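You operate a simulated robot arm through the tools that you are given. There is no shell and no other tool. Be economical: measure what you need, move in short steps, check, and stop when the job is done.

You run a simulated robot arm. Do the job below in one go: nothing can be reset, and whatever is moved stays where it is left.

Task
Wipe the rust off the fat blue banded tube and oil a strip along its top.
Fine: wipe with the white cloth; oil with the blue cloth, pressed on the oily felt tray; put both back.

The check looks at the end state, three seconds after you hand in, the way a careful person would. Anything else that was tipped, shoved, dropped, spilled or broken makes it a failure. Flat cloth is picked up by pressing the open fingertips on it (5 to 10 N) and closing them slowly along it; thin cloth reads only 2 to 8 mm in the jaws.

Robot
A 7-joint arm with a two-finger parallel gripper, fixed in place. Base frame: the origin is at the foot of the arm, x ahead of it, y to its left, z up; the work surface is at about z = 92. Units: cm, rad, N and s.
With the tool pointing down near the work surface it reaches from about 34 to 78 cm from the base axis. Its first joint turns from -2.897 to 2.897 rad. Payload 3.91 kg.
Tool frame: the origin (TCP) lies between the finger pads and is the grasp point; the fingertips stand 3 cm ahead of it; z points along the fingers, y is the line along which they close. Largest opening 11 cm; finger width 2, thickness 1; the body of the gripper, 4.8 by 11.2 cm, starts 5.5 cm behind the TCP.
Orientation is that of the tool frame in the base frame, as a unit quaternion [x, y, z, w]. With the fingers straight down and closing along the base's y, the tool's x points along the base's -x, its y along +y and its z along -z.

Tools
- The arm moves only by the tool move_arm. Its argument "targets" is a list of rows, each a list of 3 entries, a list of its own where there are three numbers: the shift along the tool's x, y, z in units of 500 mm (1.0 is 500 mm), then the turn, a rotation vector about the tool's x, y, z in units of 120 degrees (1.0 is 120 degrees), then the finger opening in cm, from 0 to 11. In form: [[[tx, ty, tz], [ax, ay, az], hand], ...]. A call has 1 to 8 rows; each row is the pose to reach, as a shift and turn from the pose commanded when the call began, along the tool's axes at that moment. A call with a number of a shift or a turn outside -1 to 1 is refused whole. A row lasts 0.2 s, in which the tool goes at most 5 cm and 0.15 rad; a call with a longer step from one row to the next is refused whole, and so is a gripper value outside its range. A pose out of reach is approached as far as the arm can. The call stops where the force on the tool passes 40 N (or 10 N more than at its start, if that is more) or the arm is blocked; 0.2 s more then pass. The fingers move at their own pace (about 15.3 cm/s each) and stop on an object; they squeeze with about 27 N. The grip force told is the motor's: it shows also when the fingers shut on nothing. Time passes only in rows, and 0.2 s behind the last, so rows that repeat a pose let the fingers close. The reply holds the time, the measured pose of the TCP, the force on the tool along the base axes, the opening and the grip force, in the units named above and with some noise, and new pictures: "show" is both (left out), scene, wrist or none.
- Cameras (640 x 400 px; columns grow to the right, rows downward): "scene" is fixed at [39.08, 65.54, 154.45]; the picture's right is [-0.77, 0.64, 0.00], its down [0.57, 0.68, -0.46] and it looks along [-0.29, -0.35, -0.89] (base axes); focal length 332 px, centre (320, 200). "wrist" rides on the gripper at [7.7, 0.7, -11.4] in the tool frame; the picture's right is [-0.09, 1.00, 0.00], its down [-0.80, -0.07, -0.59] and it looks along [-0.59, -0.05, 0.80] (tool axes); focal length 270 px, centre (320, 200). There is no depth. A picture from a camera that has moved, and an enlarged one, comes with that camera's place and axes in the base frame and with its lens. The place of the scene camera against the robot may be out by one fixed shift of up to 1.8 cm in any direction.
- move_column(by): slides the trunk up (or, below 0, down) by that many cm; the arm rides with it, the base frame stays. It gives what a move gives, with no picture.
- inspect(camera, box): a new picture of the part [left, top, right, bottom] of that camera's present view, enlarged. It takes no simulated time.
- job_done(): hands the job in; it is judged then, once.

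Go step by step. Nothing tells you positions but the pictures and the camera data: compare them with the known pose of the tool, close in by small moves and look again before you grip or let go. The budget is 120 turns and 170 pictures, counting those below and the enlarged ones. Unless the task says otherwise, let go and move clear before handing in, and close with one line.

The tools are called after "Request:" as a command line: name --argument value ..., lists and objects as JSON in quotes. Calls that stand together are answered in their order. move_arm: Moves the arm, as the interface text tells. Its arguments: {"type":"object","properties":{"targets":{"type":"array"},"show":{"type":"string","enum":["both","scene","wrist","none"]}},"required":["targets"]} The other tools are called the same way: move_column (by) slides the trunk up or down; inspect (camera, box) takes an enlarged picture of a part of a camera's view; job_done () hands the job in.

At the start:

```text
time_s: 0.0
eef_pos: [25.0, 43.5, 118.46]
orientation: [0.0, 1.0, 0.0, 0.001]
wrist_force: [0.5, 0.2, -0.1]
opening: 10.99
grasp_force: 0.0
trunk travel left (down, up): [-57.5, 3.5]
```

scene: 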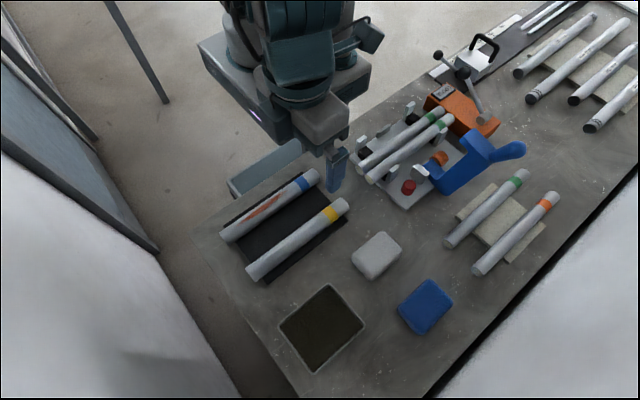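
wrist: 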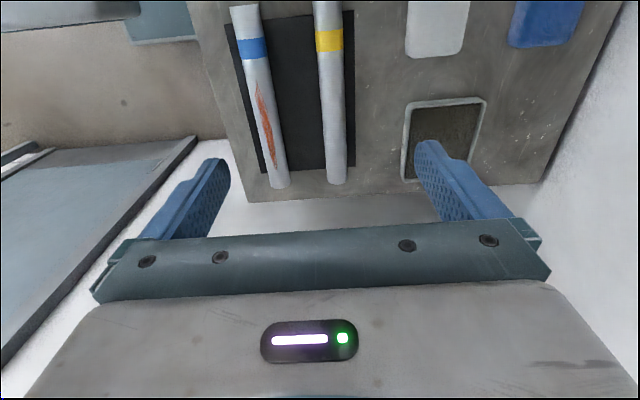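

I see the blue-banded tube lying along x at about y=36, with its rust at about x=25–36. The white cloth is near (21,58), the blue cloth near (21,70) and the felt tray near (35,61). I'll look closer before moving.

Request:
inspect --camera "scene" --box '[200, 150, 360, 290]'

Request:
inspect --camera "scene" --box '[270, 220, 470, 380]'

Request:
inspect --camera "wrist" --box '[200, 0, 600, 200]'

```text
2.86 times, centred on (280, 220) of scene
camera zoom: at [39.08, 65.54, 154.45], right [-0.77, 0.64, 0.0], down [0.57, 0.68, -0.46], along [-0.29, -0.35, -0.89], focal length 948 px, centre (434, 143)
```

zoom: 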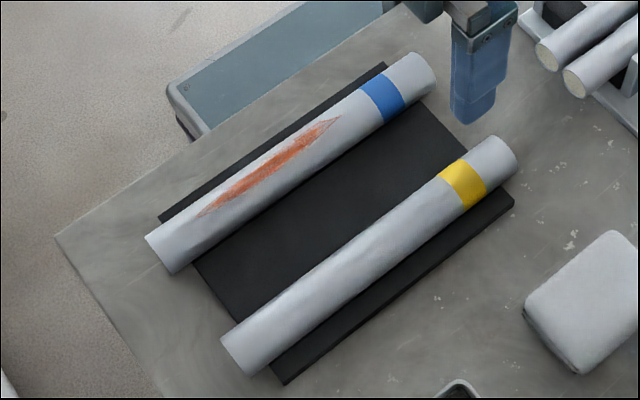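

```text
2.50 times, centred on (370, 300) of scene
camera zoom: at [39.08, 65.54, 154.45], right [-0.77, 0.64, 0.0], down [0.57, 0.68, -0.46], along [-0.29, -0.35, -0.89], focal length 830 px, centre (195, -50)
```

zoom: 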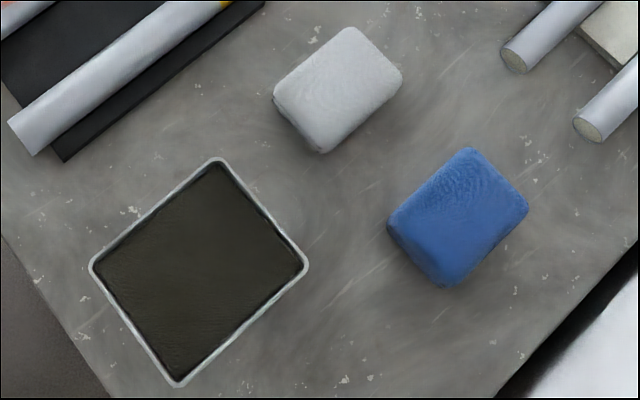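

```text
1.60 times, centred on (400, 100) of wrist
camera zoom: at [17.32, 44.22, 129.88], right [0.09, 1.0, 0.0], down [0.8, -0.07, 0.59], along [0.59, -0.05, -0.8], focal length 432 px, centre (192, 360)
```

zoom: 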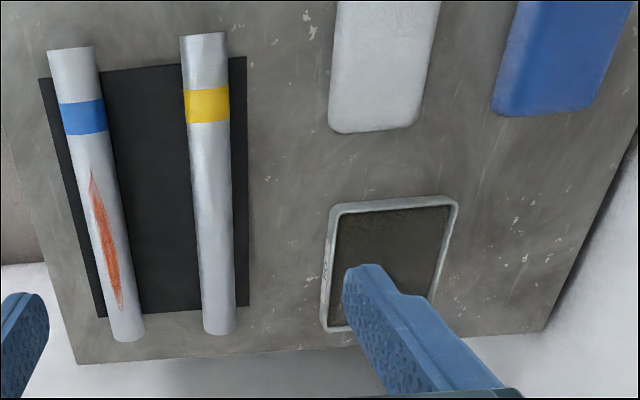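

The cloths are soft folded pads and the rust lies along the tube's top. I'm moving above the white cloth and lowering a bit to look.

Request:
move_arm --targets '[[[0.028, 0.056, 0.04], [0, 0, 0], 8], [[0.056, 0.112, 0.08], [0, 0, 0], 8], [[0.084, 0.168, 0.12], [0, 0, 0], 8], [[0.112, 0.224, 0.16], [0, 0, 0], 8], [[0.14, 0.282, 0.2], [0, 0, 0], 8]]'

```text
time_s: 1.2
eef_pos: [18.07, 57.67, 108.51]
orientation: [0.0, 1.0, -0.001, 0.0]
wrist_force: [0.2, 0.4, 1.3]
opening: 8.03
grasp_force: 0.0
trunk travel left (down, up): [-57.5, 3.5]
camera wrist: at [10.41, 58.32, 119.84], right [0.09, 1.0, 0.0], down [0.8, -0.07, 0.6], along [0.59, -0.05, -0.8], focal length 270 px, centre (320, 200)
```

scene: 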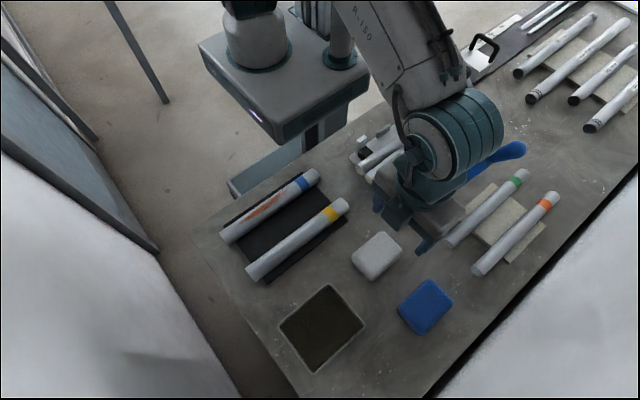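
wrist: 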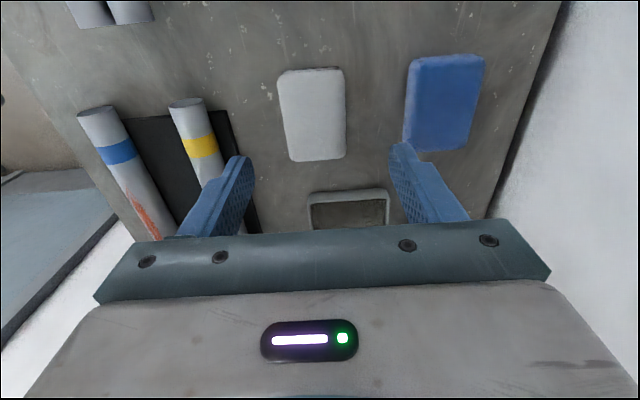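

White cloth is at about x 15.3–24.6, y 53.9–60.1, centred near (19.9, 57.0). I'm going down above its centre with a moderate opening.

Request:
move_arm --targets '[[[-0.018, -0.007, 0.07], [0, 0, 0], 5], [[-0.036, -0.014, 0.14], [0, 0, 0], 5], [[-0.036, -0.014, 0.19], [0, 0, 0], 5]]'

```text
time_s: 2.0
eef_pos: [19.92, 56.93, 98.82]
orientation: [0.001, 1.0, -0.001, 0.0]
wrist_force: [0.1, -0.2, 0.0]
opening: 5.03
grasp_force: 0.0
trunk travel left (down, up): [-57.5, 3.5]
camera wrist: at [12.23, 57.61, 110.25], right [0.09, 1.0, 0.0], down [0.8, -0.07, 0.59], along [0.59, -0.05, -0.8], focal length 270 px, centre (320, 200)
```

scene: 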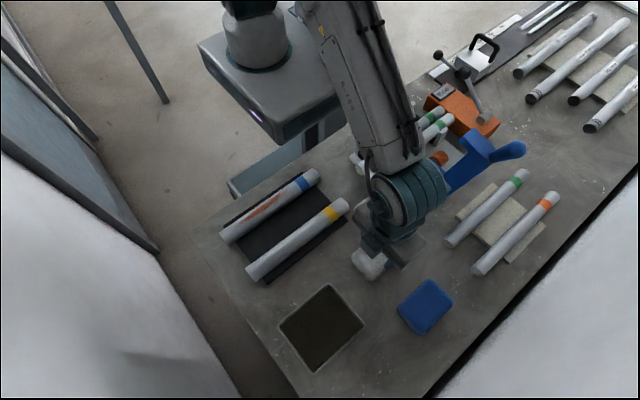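
wrist: 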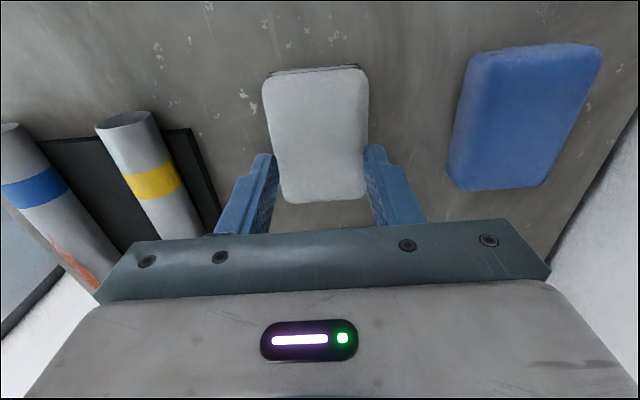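

The fingers straddle the cloth centre, tips near z 95.8. I'm lowering with an opening of 4 and watching the force.

Request:
move_arm --targets '[[[0, 0, 0.02], [0, 0, 0], 4], [[0, 0, 0.036], [0, 0, 0], 4], [[0, 0, 0.036], [0, 0, 0], 4]]' --show "none"

Request:
move_arm --targets '[[[0, 0, 0.006], [0, 0, 0], 4], [[0, 0, 0.006], [0, 0, 0], 4]]' --show "none"

Request:
move_arm --targets '[[[0, 0, 0.006], [0, 0, 0], 4], [[0, 0, 0.006], [0, 0, 0], 4]]' --show "none"

```text
time_s: 2.6
eef_pos: [19.82, 57.02, 98.3]
orientation: [0.002, 1.0, 0.007, 0.002]
wrist_force: [-1.6, -7.7, 21.2]
opening: 4.41
grasp_force: 3.8
trunk travel left (down, up): [-57.5, 3.5]
stopped in row 2: the force on the tool passed its limit (the readings are from after the stop); the commanded pose is now the measured one
```

```text
time_s: 3.0
eef_pos: [19.88, 57.26, 98.42]
orientation: [0.0, 1.0, 0.01, 0.003]
wrist_force: [-0.5, -6.2, 19.6]
opening: 4.32
grasp_force: 2.5
trunk travel left (down, up): [-57.5, 3.5]
stopped in row 2: the force on the tool passed its limit (the readings are from after the stop); the commanded pose is now the measured one
```

```text
time_s: 3.6
eef_pos: [19.9, 57.3, 98.42]
orientation: [0.0, 1.0, 0.013, 0.004]
wrist_force: [-1.2, -6.2, 18.9]
opening: 4.37
grasp_force: 2.9
trunk travel left (down, up): [-57.5, 3.5]
stopped in row 2: the force on the tool passed its limit (the readings are from after the stop); the commanded pose is now the measured one
```

Contact came earlier than expected: the cloth top is near z 95.3, so the pad is thicker than I took it to be. I'm backing up and looking.

Request:
move_arm --targets '[[[0, 0, -0.016], [0, 0, 0], 5]]'

```text
time_s: 4.0
eef_pos: [19.98, 57.29, 98.85]
orientation: [0.0, 1.0, 0.011, 0.003]
wrist_force: [-0.5, -0.1, 0.3]
opening: 5.01
grasp_force: 0.1
trunk travel left (down, up): [-57.5, 3.5]
camera wrist: at [12.24, 57.75, 110.14], right [0.09, 1.0, 0.02], down [0.8, -0.08, 0.6], along [0.6, -0.04, -0.8], focal length 270 px, centre (320, 200)
```

scene: 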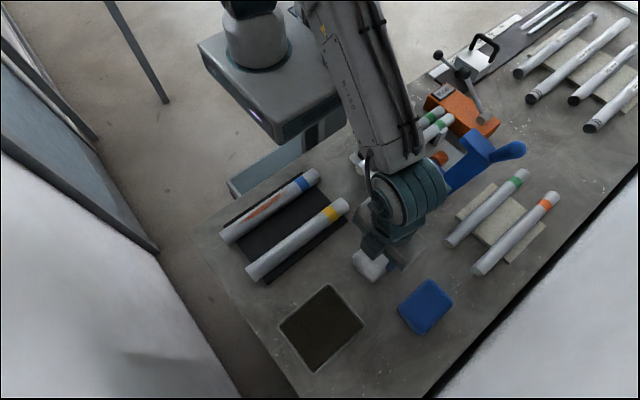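
wrist: 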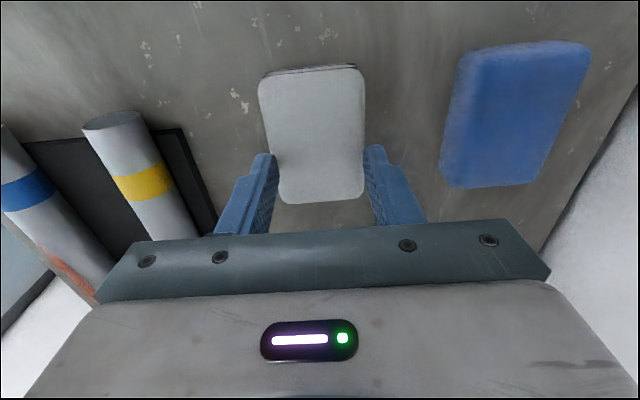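

Triangulating, the pad's top is at z≈95.4, centre (19.1, 57.0), about 5.9 cm wide in y and 8.5 long in x. It's thick enough to grip by its sides: I'll open to 8.5, centre, and lower around it.

Request:
move_arm --targets '[[[0, 0, -0.02], [0.0105, 0.003, 0], 8.5], [[0.016, -0.006, -0.02], [0.0105, 0.003, 0], 8.5], [[0.016, -0.006, 0.02], [0.0105, 0.003, 0], 8.5], [[0.016, -0.006, 0.043], [0.0105, 0.003, 0], 8.5]]'

```text
time_s: 5.0
eef_pos: [19.13, 57.24, 96.62]
orientation: [0.0, 1.0, 0.0, -0.001]
wrist_force: [0.3, -1.3, -0.1]
opening: 8.5
grasp_force: 0.0
trunk travel left (down, up): [-57.5, 3.5]
camera wrist: at [11.5, 57.93, 108.03], right [0.09, 1.0, 0.0], down [0.8, -0.07, 0.6], along [0.59, -0.05, -0.8], focal length 270 px, centre (320, 200)
```

scene: 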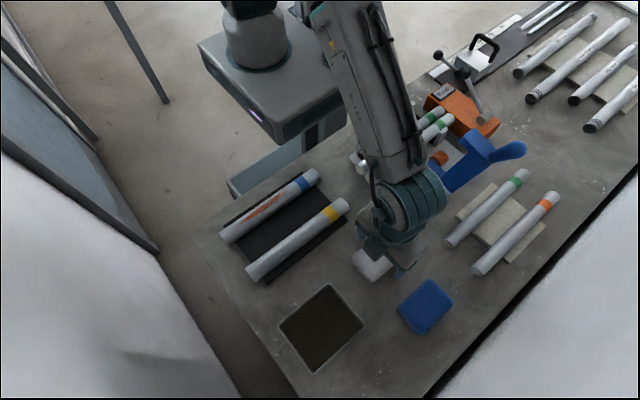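
wrist: 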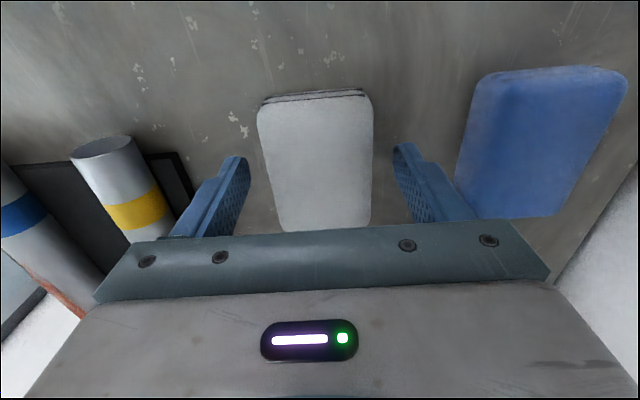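

Clearance is even on both sides of the folded pad. Closing slowly.

Request:
move_arm --targets '[[[0, 0, 0], [0, 0, 0], 7.5], [[0, 0, 0], [0, 0, 0], 6.5], [[0, 0, 0], [0, 0, 0], 6], [[0, 0, 0], [0, 0, 0], 5.5], [[0, 0, 0], [0, 0, 0], 5], [[0, 0, 0], [0, 0, 0], 4.5], [[0, 0, 0], [0, 0, 0], 4.5]]'

```text
time_s: 6.6
eef_pos: [19.14, 57.13, 96.61]
orientation: [0.0, 1.0, -0.001, 0.001]
wrist_force: [-1.0, -0.5, 0.3]
opening: 5.91
grasp_force: 27.2
trunk travel left (down, up): [-57.5, 3.5]
camera wrist: at [11.51, 57.93, 108.04], right [0.09, 1.0, 0.0], down [0.8, -0.07, 0.6], along [0.59, -0.05, -0.8], focal length 270 px, centre (320, 200)
```

scene: 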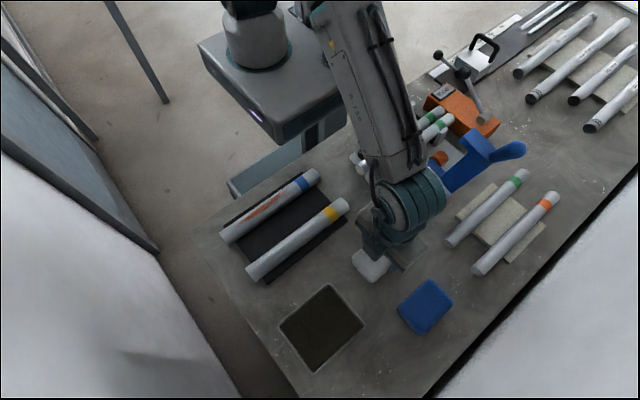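
wrist: 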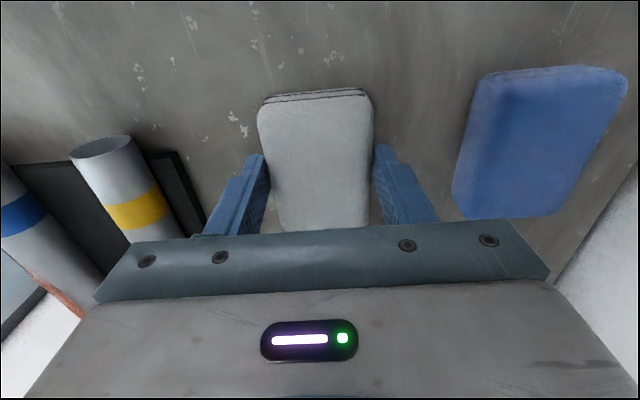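

The pad is held firmly at 5.9 cm, with the place pose at TCP (19.13, 57.2, 96.6). I'm lifting it and heading over the tube to inspect.

Request:
move_arm --targets '[[[0, 0, -0.06], [0, 0, 0], 4.5], [[0, 0, -0.14], [0, 0, 0], 4.5], [[0, 0, -0.22], [0, 0, 0], 4.5], [[0, 0, -0.28], [0, 0, 0], 4.5]]'

```text
time_s: 7.6
eef_pos: [19.31, 57.1, 110.7]
orientation: [0.0, 1.0, -0.002, 0.001]
wrist_force: [0.0, 0.4, -0.5]
opening: 4.49
grasp_force: 0.1
trunk travel left (down, up): [-57.5, 3.5]
camera wrist: at [11.74, 57.77, 122.15], right [0.09, 1.0, 0.0], down [0.8, -0.07, 0.6], along [0.59, -0.05, -0.8], focal length 270 px, centre (320, 200)
```

scene: 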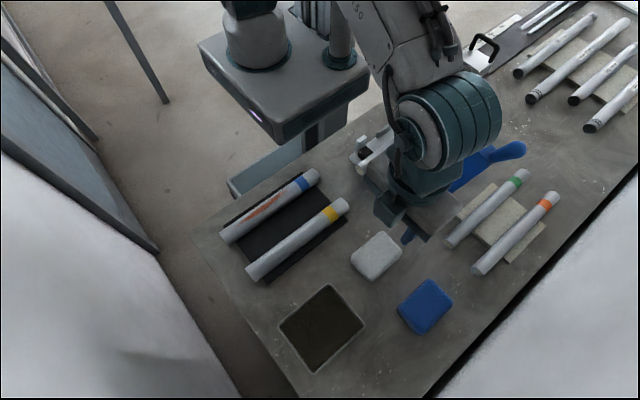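
wrist: 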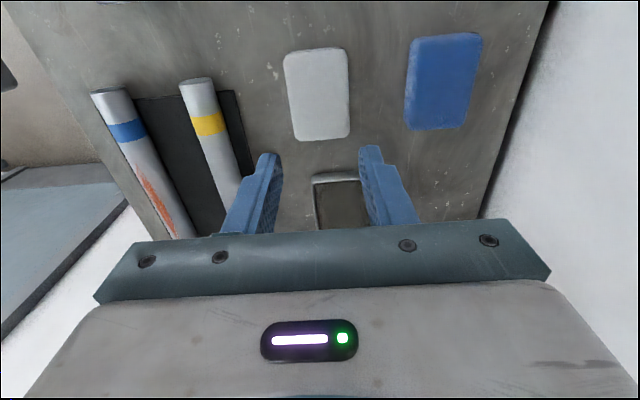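

The pad slipped out, since it was only held at its upper edge, and it is still in place at about (19.3, 57.0). I'll grip deeper and lift slowly.

Request:
move_arm --targets '[[[0, 0, 0.08], [0, 0, 0], 8.5], [[0, 0, 0.16], [0, 0, 0], 8.5], [[0, 0, 0.23], [0, 0, 0], 8.5], [[0, 0, 0.28], [0, 0, 0], 8.5], [[0, 0, 0.298], [0, 0, 0], 8.5], [[0, 0, 0.298], [0, 0, 0], 8.5]]' --show "wrist"

```text
time_s: 9.0
eef_pos: [19.13, 57.22, 95.89]
orientation: [0.001, 1.0, -0.001, 0.0]
wrist_force: [0.5, -0.1, 0.7]
opening: 8.5
grasp_force: 0.0
trunk travel left (down, up): [-57.5, 3.5]
camera wrist: at [11.57, 57.81, 107.26], right [0.09, 1.0, 0.0], down [0.8, -0.07, 0.6], along [0.59, -0.05, -0.8], focal length 270 px, centre (320, 200)
```

wrist: 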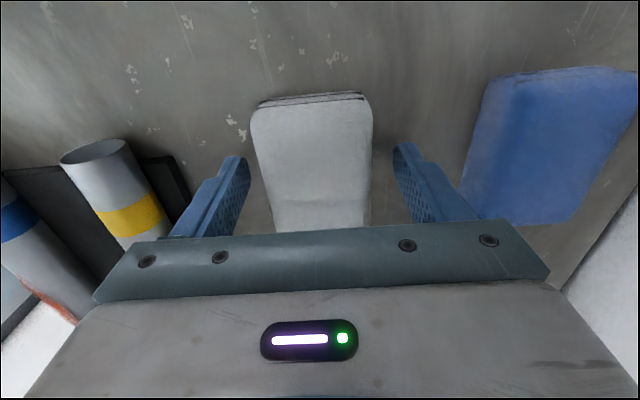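

Tips are now at z≈92.9 beside the pad. I'm closing and lifting slowly.

Request:
move_arm --targets '[[[0, 0, 0], [0, 0, 0], 7], [[0, 0, 0], [0, 0, 0], 6], [[0, 0, 0], [0, 0, 0], 4], [[0, 0, 0], [0, 0, 0], 3], [[0, 0, 0], [0, 0, 0], 3], [[0, 0, -0.01], [0, 0, 0], 3], [[0, 0, -0.02], [0, 0, 0], 3], [[0, 0, -0.03], [0, 0, 0], 3]]' --show "wrist"

```text
time_s: 10.8
eef_pos: [19.16, 57.27, 97.42]
orientation: [0.0, 1.0, 0.0, 0.001]
wrist_force: [-0.3, -0.5, -0.4]
opening: 5.89
grasp_force: 26.7
trunk travel left (down, up): [-57.5, 3.5]
camera wrist: at [11.58, 57.85, 108.83], right [0.09, 1.0, 0.0], down [0.8, -0.07, 0.6], along [0.59, -0.05, -0.8], focal length 270 px, centre (320, 200)
```

wrist: 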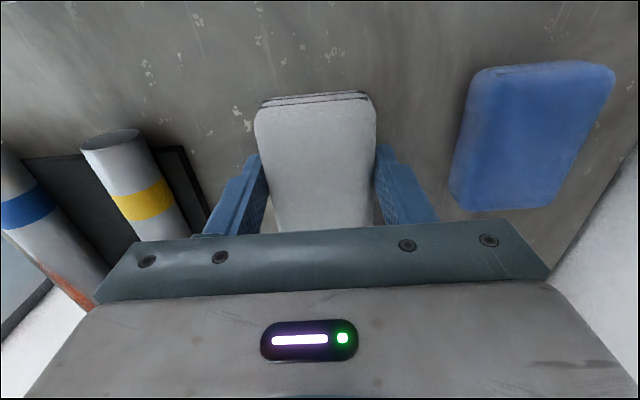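

The pad seems to rise with the gripper this time. Continuing slowly.

Request:
move_arm --targets '[[[0, 0, -0.015], [0, 0, 0], 3], [[0, 0, -0.03], [0, 0, 0], 3], [[0, 0, -0.045], [0, 0, 0], 3], [[0, 0, -0.06], [0, 0, 0], 3], [[0, 0, -0.08], [0, 0, 0], 3], [[0, 0, -0.1], [0, 0, 0], 3], [[0, 0, -0.12], [0, 0, 0], 3]]'

```text
time_s: 12.4
eef_pos: [19.16, 57.19, 103.35]
orientation: [0.001, 1.0, 0.0, 0.001]
wrist_force: [0.6, -0.3, -1.3]
opening: 5.88
grasp_force: 27.5
trunk travel left (down, up): [-57.5, 3.5]
camera wrist: at [11.56, 57.83, 114.7], right [0.09, 1.0, 0.0], down [0.8, -0.07, 0.6], along [0.59, -0.05, -0.8], focal length 270 px, centre (320, 200)
```

scene: 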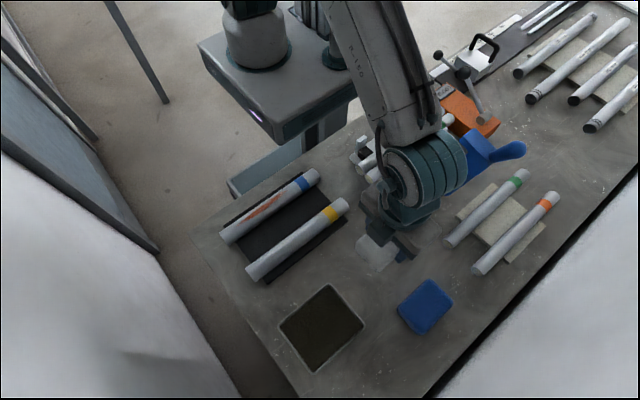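
wrist: 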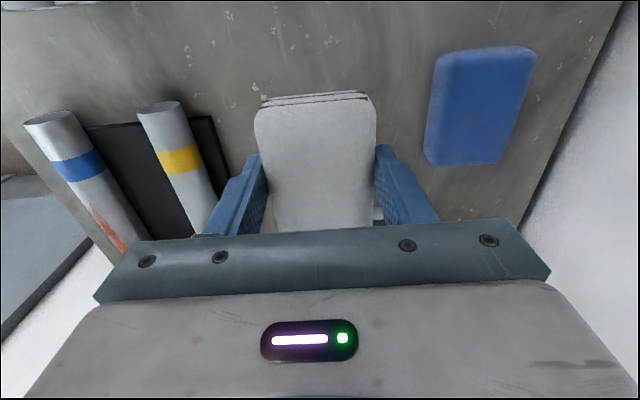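

The white pad is held. The tube's rust runs about x 24–36 at y≈36.3, so I'm moving over it.

Request:
move_arm --targets '[[[-0.015, -0.03, -0.01], [0, 0, 0], 3], [[-0.045, -0.09, -0.02], [0, 0, 0], 3], [[-0.08, -0.155, -0.02], [0, 0, 0], 3], [[-0.115, -0.22, -0.02], [0, 0, 0], 3], [[-0.15, -0.285, -0.02], [0, 0, 0], 3], [[-0.185, -0.35, -0.02], [0, 0, 0], 3], [[-0.21, -0.4, -0.01], [0, 0, 0], 3], [[-0.217, -0.418, 0], [0, 0, 0], 3]]'

```text
time_s: 14.2
eef_pos: [30.01, 36.21, 103.23]
orientation: [0.0, 1.0, -0.001, 0.002]
wrist_force: [0.6, -0.2, -0.6]
opening: 5.86
grasp_force: 27.3
trunk travel left (down, up): [-57.5, 3.5]
camera wrist: at [22.37, 36.85, 114.74], right [0.09, 1.0, 0.0], down [0.8, -0.07, 0.6], along [0.59, -0.05, -0.8], focal length 270 px, centre (320, 200)
```

scene: 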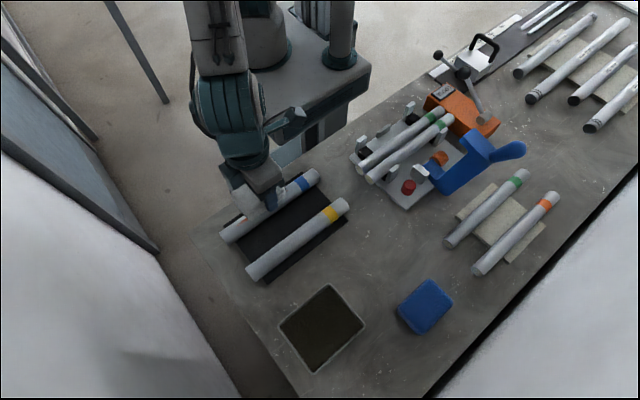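
wrist: 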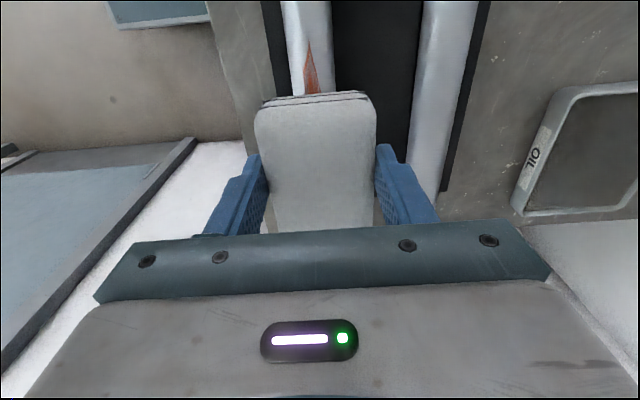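

The tube axis here is y≈36.0, with its top near z 95.5. I'm lowering until light contact.

Request:
move_arm --targets '[[[0, -0.004, 0.015], [0, 0, 0], 3], [[0, -0.004, 0.03], [0, 0, 0], 3], [[0, -0.004, 0.045], [0, 0, 0], 3], [[0, -0.004, 0.052], [0, 0, 0], 3]]' --show "wrist"

```text
time_s: 15.2
eef_pos: [30.01, 36.16, 100.78]
orientation: [0.0, 1.0, 0.0, 0.001]
wrist_force: [-0.4, 0.5, 0.4]
opening: 5.9
grasp_force: 26.9
trunk travel left (down, up): [-57.5, 3.5]
camera wrist: at [22.41, 36.71, 112.12], right [0.09, 1.0, 0.0], down [0.8, -0.07, 0.6], along [0.59, -0.05, -0.8], focal length 270 px, centre (320, 200)
```

wrist: 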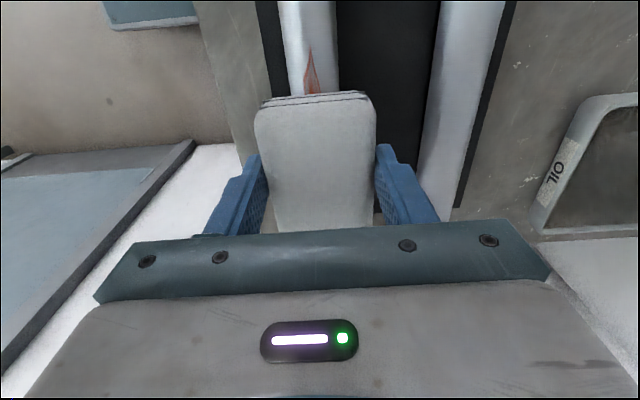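

Not in contact yet. Lowering in millimetre steps.

Request:
move_arm --targets '[[[0, 0, 0.004], [0, 0, 0], 3], [[0, 0, 0.008], [0, 0, 0], 3], [[0, 0, 0.012], [0, 0, 0], 3]]' --show "none"

```text
time_s: 16.0
eef_pos: [30.03, 36.05, 100.09]
orientation: [0.0, 1.0, 0.0, 0.0]
wrist_force: [0.2, -0.2, 0.1]
opening: 5.87
grasp_force: 27.6
trunk travel left (down, up): [-57.5, 3.5]
```

Request:
move_arm --targets '[[[0, 0, 0.003], [0, 0, 0], 3], [[0, 0, 0.006], [0, 0, 0], 3]]' --show "none"

```text
time_s: 16.6
eef_pos: [30.13, 36.06, 99.83]
orientation: [0.0, 1.0, 0.0, 0.001]
wrist_force: [-0.2, -0.4, 0.6]
opening: 5.88
grasp_force: 27.4
trunk travel left (down, up): [-57.5, 3.5]
```

Request:
move_arm --targets '[[[0, 0, 0.003], [0, 0, 0], 3], [[0, 0, 0.006], [0, 0, 0], 3]]' --show "none"

```text
time_s: 17.2
eef_pos: [29.97, 36.03, 99.44]
orientation: [0.0, 1.0, 0.0, 0.001]
wrist_force: [-0.7, -0.3, -0.3]
opening: 5.89
grasp_force: 26.9
trunk travel left (down, up): [-57.5, 3.5]
```

Request:
move_arm --targets '[[[0, 0, 0.003], [0, 0, 0], 3], [[0, 0, 0.006], [0, 0, 0], 3]]' --show "none"

```text
time_s: 17.8
eef_pos: [30.03, 36.01, 99.41]
orientation: [0.0, 1.0, 0.001, 0.001]
wrist_force: [0.3, -0.1, 4.1]
opening: 5.9
grasp_force: 26.4
trunk travel left (down, up): [-57.5, 3.5]
```

Contact at TCP 99.4, with 4 N. I'll press a touch more and begin wiping gently.

Request:
move_arm --targets '[[[0, 0, 0.003], [0, 0, 0], 3], [[0, 0, 0.003], [0, 0, 0], 3]]' --show "none"

```text
time_s: 18.4
eef_pos: [30.01, 35.97, 99.28]
orientation: [0.0, 1.0, 0.002, 0.003]
wrist_force: [-0.5, -0.2, 22.7]
opening: 5.89
grasp_force: 26.9
trunk travel left (down, up): [-57.5, 3.5]
```

That was stiff at 22 N, so I'm easing off 1 mm and making a first short stroke.

Request:
move_arm --targets '[[[0, 0, -0.002], [0, 0, 0], 3], [[-0.02, 0, -0.002], [0, 0, 0], 3], [[-0.04, 0, -0.002], [0, 0, 0], 3]]'

```text
time_s: 19.2
eef_pos: [31.72, 35.97, 99.29]
orientation: [0.0, 1.0, 0.002, 0.0]
wrist_force: [-8.2, 0.4, 19.7]
opening: 5.9
grasp_force: 27.4
trunk travel left (down, up): [-57.5, 3.5]
camera wrist: at [24.07, 36.64, 110.69], right [0.09, 1.0, 0.0], down [0.8, -0.07, 0.6], along [0.59, -0.05, -0.8], focal length 270 px, centre (320, 200)
```

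scene: 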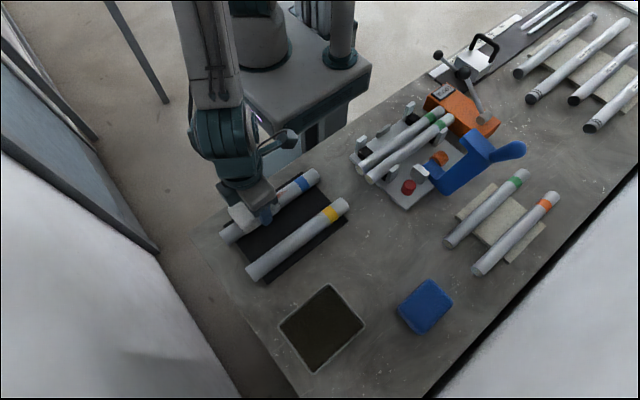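
wrist: 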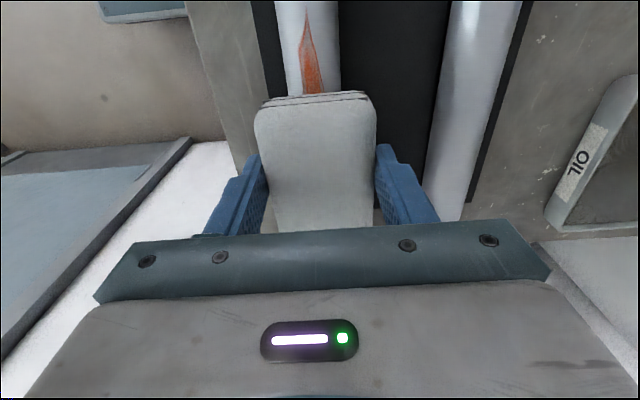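

The tube did not move. I'm easing slightly and making longer strokes.

Request:
move_arm --targets '[[[-0.03, 0, -0.001], [0, 0, 0], 3], [[-0.05, 0, -0.001], [0, 0, 0], 3], [[-0.03, 0, -0.001], [0, 0, 0], 3], [[0.0, 0, -0.001], [0, 0, 0], 3], [[0.03, 0, -0.001], [0, 0, 0], 3], [[0.06, 0, -0.001], [0, 0, 0], 3], [[0.09, 0, -0.001], [0, 0, 0], 3], [[0.12, 0, -0.001], [0, 0, 0], 3]]'

```text
time_s: 21.0
eef_pos: [25.89, 36.03, 99.32]
orientation: [0.001, 1.0, 0.0, 0.001]
wrist_force: [0.9, -0.4, 9.2]
opening: 5.89
grasp_force: 26.9
trunk travel left (down, up): [-57.5, 3.5]
camera wrist: at [18.25, 36.71, 110.71], right [0.09, 1.0, 0.0], down [0.8, -0.07, 0.6], along [0.59, -0.05, -0.8], focal length 270 px, centre (320, 200)
```

scene: 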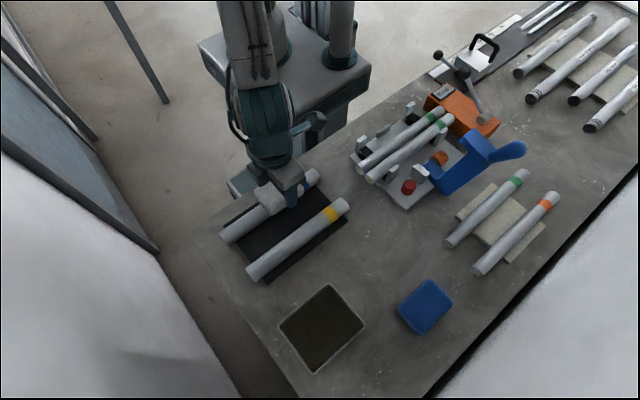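
wrist: 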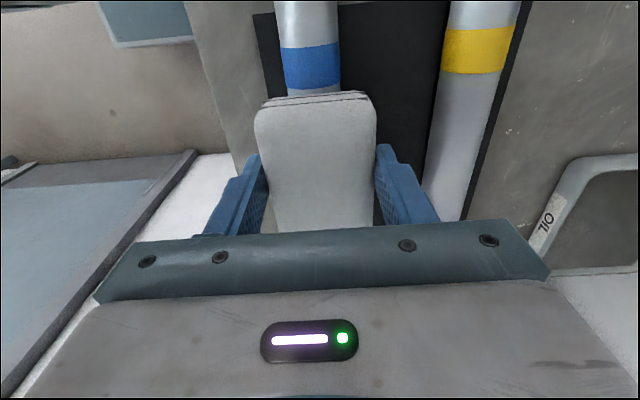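

Normal force is about 9 N and the exposed part looks clean already. One more full pass over the rust and back.

Request:
move_arm --targets '[[[-0.03, 0, 0], [0, 0, 0], 3], [[-0.06, 0, 0], [0, 0, 0], 3], [[-0.09, 0, 0], [0, 0, 0], 3], [[-0.12, 0, 0], [0, 0, 0], 3], [[-0.15, 0, 0], [0, 0, 0], 3], [[-0.18, 0, 0], [0, 0, 0], 3], [[-0.2, 0, 0], [0, 0, 0], 3]]'

Request:
inspect --camera "scene" --box '[200, 150, 360, 290]'

```text
time_s: 22.6
eef_pos: [35.87, 35.97, 99.33]
orientation: [0.001, 1.0, 0.0, 0.001]
wrist_force: [-3.8, 0.5, 6.7]
opening: 5.87
grasp_force: 27.2
trunk travel left (down, up): [-57.5, 3.5]
camera wrist: at [28.29, 36.64, 110.7], right [0.09, 1.0, 0.0], down [0.8, -0.07, 0.6], along [0.59, -0.05, -0.8], focal length 270 px, centre (320, 200)
```

scene: 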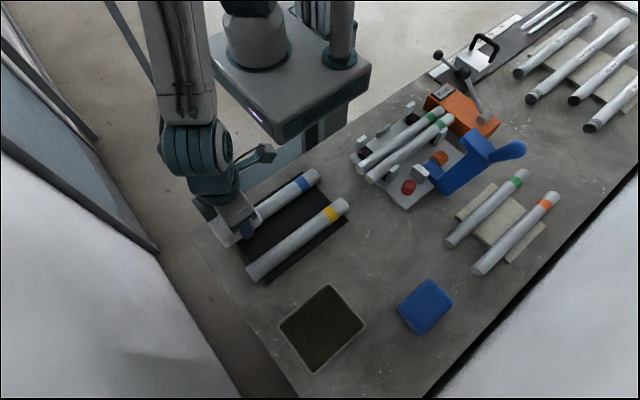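
wrist: 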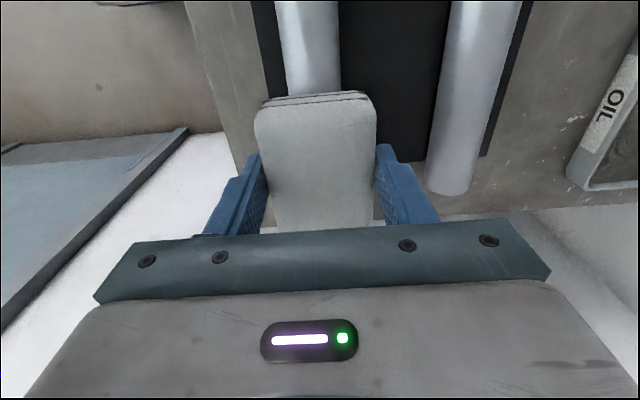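

```text
2.86 times, centred on (280, 220) of scene
camera zoom: at [39.08, 65.54, 154.45], right [-0.77, 0.64, 0.0], down [0.57, 0.68, -0.46], along [-0.29, -0.35, -0.89], focal length 948 px, centre (434, 143)
```

zoom: 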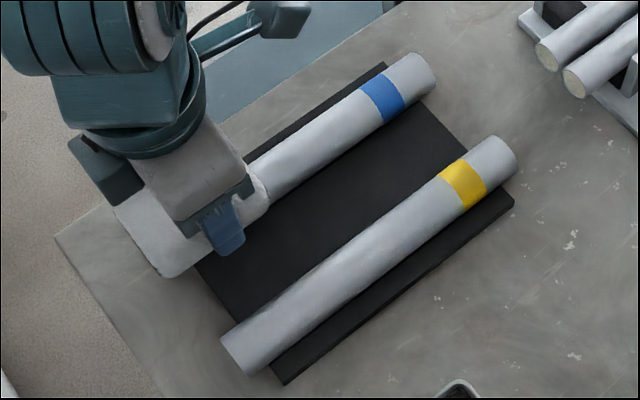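

The rust is gone and the tube hasn't shifted. I'm lifting and carrying the white pad back over its spot.

Request:
move_arm --targets '[[[0, 0, -0.03], [0, 0, 0], 3], [[0.01, 0.01, -0.09], [0, 0, 0], 3], [[0.065, 0.08, -0.1], [0, 0, 0], 3], [[0.12, 0.15, -0.1], [0, 0, 0], 3], [[0.175, 0.22, -0.1], [0, 0, 0], 3], [[0.23, 0.29, -0.1], [0, 0, 0], 3], [[0.285, 0.36, -0.1], [0, 0, 0], 3], [[0.335, 0.424, -0.1], [0, 0, 0], 3]]'

Request:
inspect --camera "scene" --box '[200, 150, 360, 290]'

```text
time_s: 24.4
eef_pos: [19.12, 57.04, 103.97]
orientation: [0.001, 1.0, -0.002, 0.0]
wrist_force: [1.2, -0.4, -0.6]
opening: 5.87
grasp_force: 27.2
trunk travel left (down, up): [-57.5, 3.5]
camera wrist: at [11.49, 57.83, 115.38], right [0.09, 1.0, 0.0], down [0.8, -0.07, 0.6], along [0.59, -0.05, -0.8], focal length 270 px, centre (320, 200)
```

scene: 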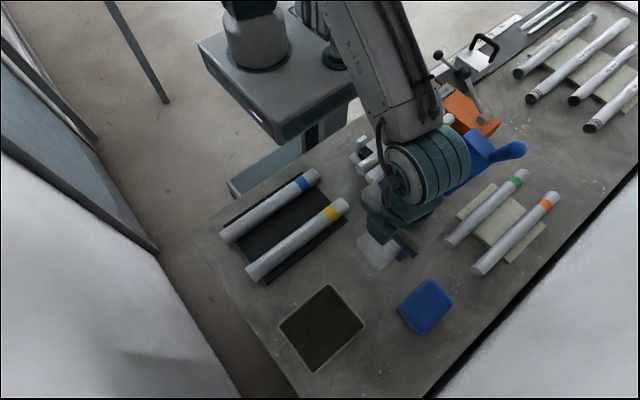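
wrist: 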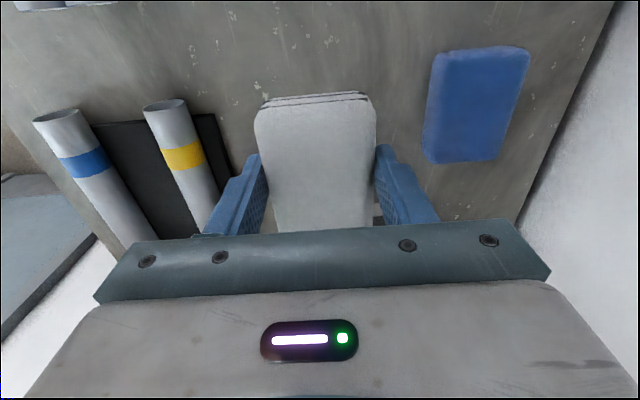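

```text
2.86 times, centred on (280, 220) of scene
camera zoom: at [39.08, 65.54, 154.45], right [-0.77, 0.64, 0.0], down [0.57, 0.68, -0.46], along [-0.29, -0.35, -0.89], focal length 948 px, centre (434, 143)
```

zoom: 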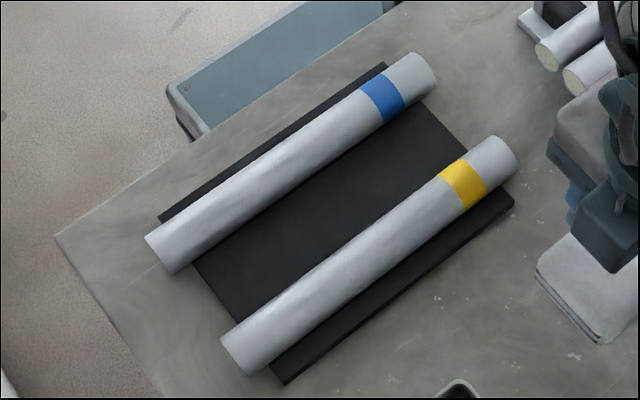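

The tube is clean. I'm lowering the white pad to where it was picked up (TCP z≈95.9).

Request:
move_arm --targets '[[[0, 0.003, 0.05], [0, 0, 0], 3], [[0, 0.003, 0.1], [0, 0, 0], 3], [[0, 0.003, 0.135], [0, 0, 0], 3], [[0, 0.003, 0.15], [0, 0, 0], 3], [[0, 0.003, 0.159], [0, 0, 0], 3], [[0, 0.003, 0.159], [0, 0, 0], 3]]' --show "none"

```text
time_s: 25.8
eef_pos: [19.25, 57.29, 96.04]
orientation: [0.0, 1.0, 0.0, 0.001]
wrist_force: [0.4, 0.1, -0.8]
opening: 5.89
grasp_force: 26.9
trunk travel left (down, up): [-57.5, 3.5]
```

Request:
move_arm --targets '[[[0, 0, 0.002], [0, 0, 0], 3], [[0, 0, 0.004], [0, 0, 0], 3], [[0, 0, 0.004], [0, 0, 0], 3]]' --show "none"

```text
time_s: 26.6
eef_pos: [19.21, 57.39, 96.1]
orientation: [0.0, 1.0, 0.0, 0.001]
wrist_force: [-1.0, 0.4, -0.2]
opening: 5.9
grasp_force: 27.1
trunk travel left (down, up): [-57.5, 3.5]
```

Request:
move_arm --targets '[[[0, 0, 0.002], [0, 0, 0], 3], [[0, 0, 0.004], [0, 0, 0], 3]]' --show "none"

```text
time_s: 27.2
eef_pos: [19.29, 57.43, 95.89]
orientation: [0.0, 1.0, 0.0, 0.002]
wrist_force: [-0.1, -0.1, 1.0]
opening: 5.88
grasp_force: 26.8
trunk travel left (down, up): [-57.5, 3.5]
```

Slight contact. Releasing by opening slowly, then rising.

Request:
move_arm --targets '[[[0, 0, 0], [0, 0, 0], 6.5], [[0, 0, 0], [0, 0, 0], 7.5], [[0, 0, 0], [0, 0, 0], 8.5], [[0, 0, -0.05], [0, 0, 0], 8.5], [[0, 0, -0.13], [0, 0, 0], 8.5], [[0, 0, -0.21], [0, 0, 0], 8.5], [[0, 0, -0.25], [0, 0, 0], 8.5]]'

```text
time_s: 28.8
eef_pos: [19.27, 57.38, 108.41]
orientation: [0.0, 1.0, 0.0, 0.002]
wrist_force: [0.6, -0.2, 0.2]
opening: 8.5
grasp_force: 0.0
trunk travel left (down, up): [-57.5, 3.5]
camera wrist: at [11.54, 58.01, 119.84], right [0.09, 1.0, 0.0], down [0.8, -0.07, 0.6], along [0.59, -0.05, -0.8], focal length 270 px, centre (320, 200)
```

scene: 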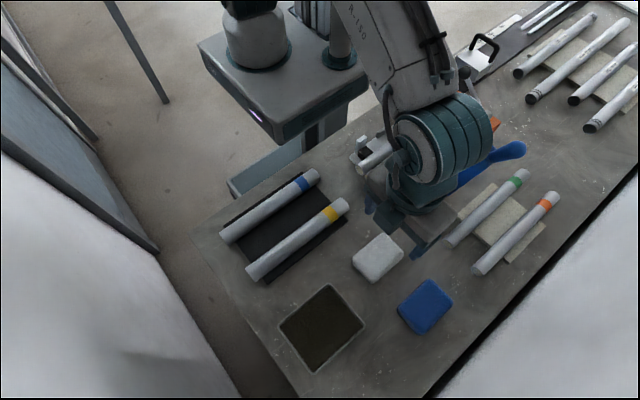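
wrist: 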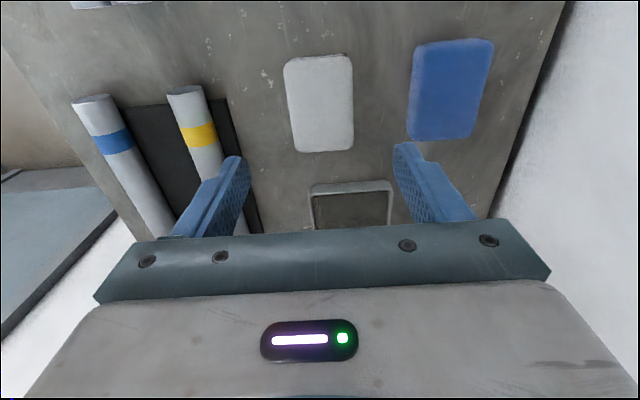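

White pad is back in place. The blue pad is at about (19.2, 68.6) with the same alignment, so I'm moving over it and part-way down.

Request:
move_arm --targets '[[[0, 0.08, 0], [0, 0, 0], 8.5], [[0, 0.16, 0], [0, 0, 0], 8.5], [[0, 0.224, 0.03], [0, 0, 0], 8.5], [[0, 0.224, 0.11], [0, 0, 0], 8.5], [[0, 0.224, 0.15], [0, 0, 0], 8.5]]' --show "wrist"

```text
time_s: 30.0
eef_pos: [19.24, 68.8, 100.84]
orientation: [0.0, 1.0, 0.0, 0.0]
wrist_force: [0.1, 0.0, -0.1]
opening: 8.51
grasp_force: 0.0
trunk travel left (down, up): [-57.5, 3.5]
camera wrist: at [11.49, 69.37, 112.21], right [0.09, 1.0, 0.0], down [0.8, -0.07, 0.6], along [0.59, -0.05, -0.8], focal length 270 px, centre (320, 200)
```

wrist: 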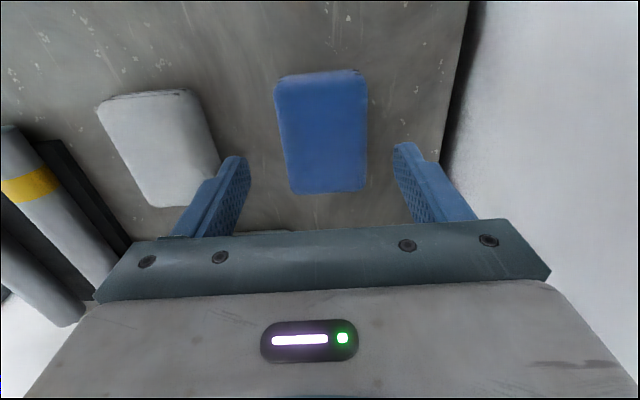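

Blue pad is centred between the fingers. I'm lowering to TCP 95.9 and closing.

Request:
move_arm --targets '[[[0.002, 0.002, 0.05], [0, 0, 0], 8.5], [[0.002, 0.002, 0.085], [0, 0, 0], 8.5], [[0.002, 0.002, 0.099], [0, 0, 0], 8.5], [[0.002, 0.002, 0.099], [0, 0, 0], 7], [[0.002, 0.002, 0.099], [0, 0, 0], 6], [[0.002, 0.002, 0.099], [0, 0, 0], 4], [[0.002, 0.002, 0.099], [0, 0, 0], 3], [[0.002, 0.002, 0.099], [0, 0, 0], 3]]' --show "wrist"

```text
time_s: 31.8
eef_pos: [19.15, 68.77, 96.09]
orientation: [0.0, 1.0, 0.001, 0.002]
wrist_force: [0.7, 0.6, 0.2]
opening: 5.89
grasp_force: 27.2
trunk travel left (down, up): [-57.5, 3.5]
camera wrist: at [11.53, 69.38, 107.39], right [0.09, 1.0, 0.0], down [0.8, -0.07, 0.6], along [0.59, -0.05, -0.8], focal length 270 px, centre (320, 200)
```

wrist: 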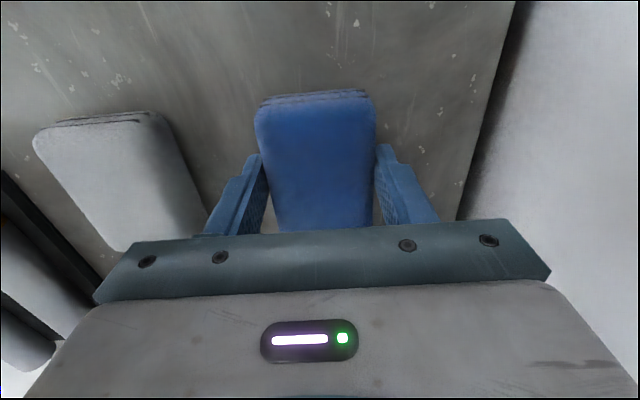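

Blue pad gripped at 5.9 (place pose about (19.15, 68.85, 96.0)). Lifting slowly.

Request:
move_arm --targets '[[[0, 0, -0.01], [0, 0, 0], 3], [[0, 0, -0.02], [0, 0, 0], 3], [[0, 0, -0.035], [0, 0, 0], 3], [[0, 0, -0.055], [0, 0, 0], 3], [[0, 0, -0.08], [0, 0, 0], 3], [[0, 0, -0.11], [0, 0, 0], 3], [[0, 0, -0.14], [0, 0, 0], 3], [[0, 0, -0.16], [0, 0, 0], 3]]'

```text
time_s: 33.6
eef_pos: [19.18, 68.73, 104.08]
orientation: [0.0, 1.0, 0.0, 0.001]
wrist_force: [-0.2, 0.1, 0.1]
opening: 5.91
grasp_force: 26.5
trunk travel left (down, up): [-57.5, 3.5]
camera wrist: at [11.54, 69.35, 115.41], right [0.09, 1.0, 0.0], down [0.8, -0.07, 0.6], along [0.59, -0.05, -0.8], focal length 270 px, centre (320, 200)
```

scene: 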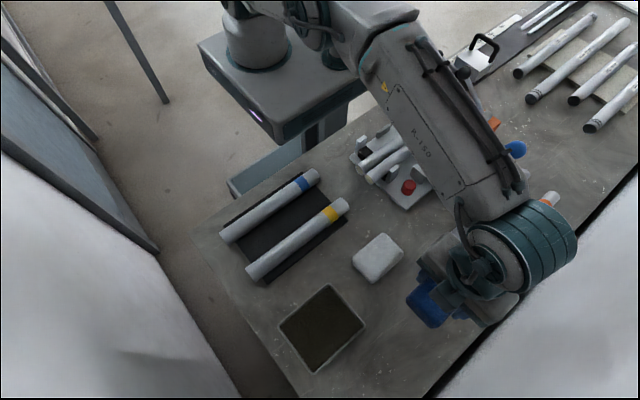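
wrist: 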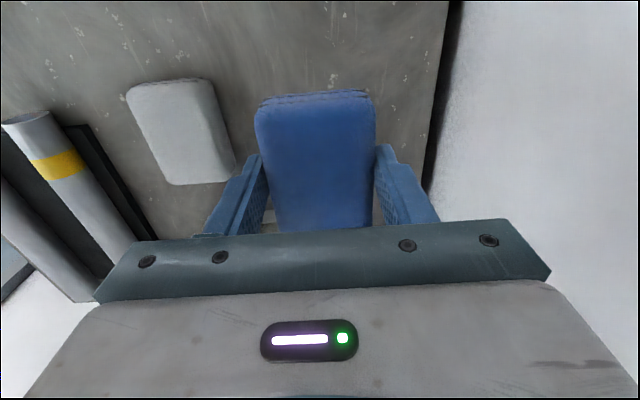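

The blue pad is held. The tray spans about x 29–40.5, y 55.4–64.7, so I'm hovering over its centre (34.9, 60) to check the fit.

Request:
move_arm --targets '[[[-0.03, -0.015, 0], [0, 0, 0], 3], [[-0.09, -0.05, 0], [0, 0, 0], 3], [[-0.15, -0.085, 0], [0, 0, 0], 3], [[-0.21, -0.12, 0], [0, 0, 0], 3], [[-0.27, -0.15, 0], [0, 0, 0], 3], [[-0.314, -0.175, 0], [0, 0, 0], 3], [[-0.314, -0.175, 0], [0, 0, 0], 3]]'

```text
time_s: 35.2
eef_pos: [35.07, 59.76, 103.95]
orientation: [-0.001, 1.0, 0.001, 0.0]
wrist_force: [0.3, -0.2, -0.4]
opening: 5.87
grasp_force: 26.7
trunk travel left (down, up): [-57.5, 3.5]
camera wrist: at [27.25, 60.46, 115.35], right [0.09, 1.0, 0.0], down [0.8, -0.07, 0.6], along [0.59, -0.05, -0.8], focal length 270 px, centre (320, 200)
```

scene: 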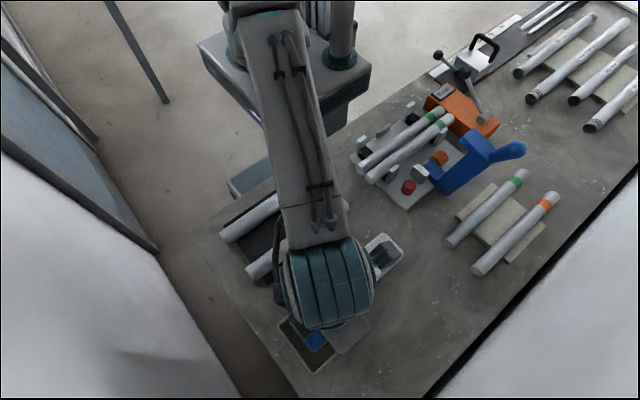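
wrist: 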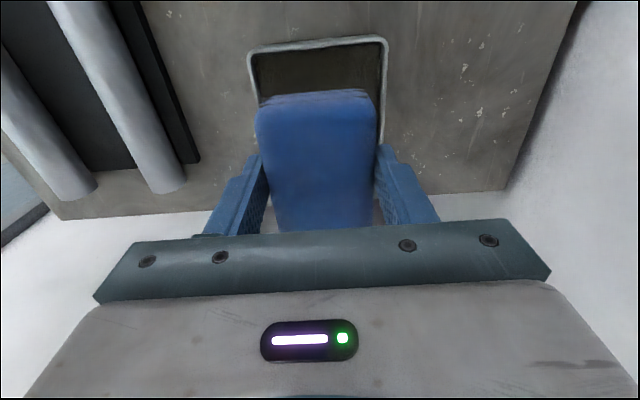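

The tray centre is at y≈60.1, and the pad fits with about 0.6 cm of margin at each finger. I'm shifting slightly and lowering to just above the felt.

Request:
move_arm --targets '[[[-0.002, 0.006, 0.03], [0, 0, 0], 3], [[-0.002, 0.006, 0.07], [0, 0, 0], 3], [[-0.002, 0.006, 0.1], [0, 0, 0], 3], [[-0.002, 0.006, 0.11], [0, 0, 0], 3]]'

Request:
inspect --camera "scene" --box '[260, 240, 420, 380]'

```text
time_s: 36.2
eef_pos: [35.05, 60.21, 98.42]
orientation: [0.0, 1.0, 0.0, 0.001]
wrist_force: [0.1, -0.7, -1.0]
opening: 5.88
grasp_force: 26.7
trunk travel left (down, up): [-57.5, 3.5]
camera wrist: at [27.32, 60.91, 109.85], right [0.09, 1.0, 0.0], down [0.8, -0.07, 0.6], along [0.59, -0.05, -0.8], focal length 270 px, centre (320, 200)
```

scene: 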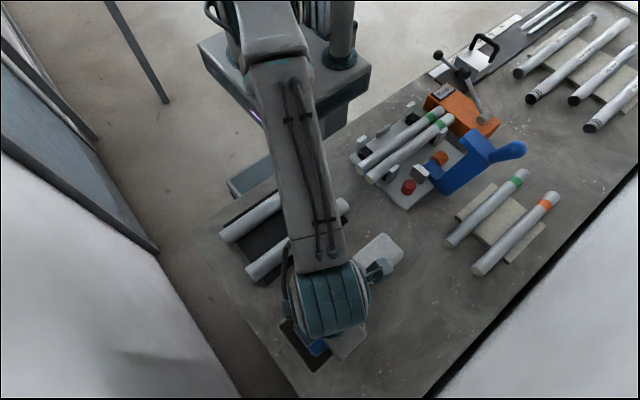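
wrist: 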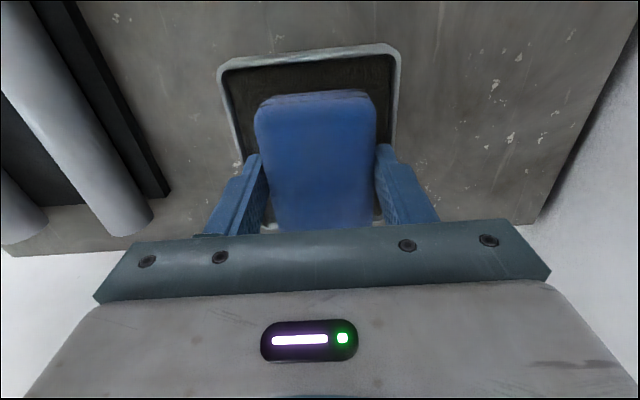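

```text
2.86 times, centred on (340, 310) of scene
camera zoom: at [39.08, 65.54, 154.45], right [-0.77, 0.64, 0.0], down [0.57, 0.68, -0.46], along [-0.29, -0.35, -0.89], focal length 948 px, centre (263, -114)
```

zoom: 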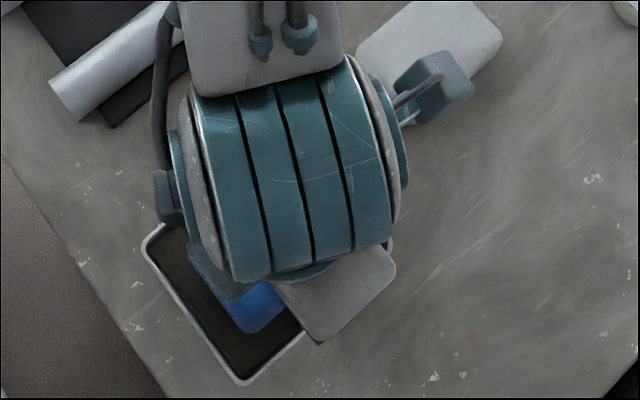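

Well centred in the tray. Lowering onto the felt in small steps.

Request:
move_arm --targets '[[[0, 0, 0.008], [0, 0, 0], 3], [[0, 0, 0.016], [0, 0, 0], 3], [[0, 0, 0.02], [0, 0, 0], 3]]' --show "none"

```text
time_s: 37.0
eef_pos: [34.88, 60.28, 97.84]
orientation: [0.0, 1.0, 0.002, 0.002]
wrist_force: [-1.5, -1.1, 21.8]
opening: 5.89
grasp_force: 27.4
trunk travel left (down, up): [-57.5, 3.5]
```

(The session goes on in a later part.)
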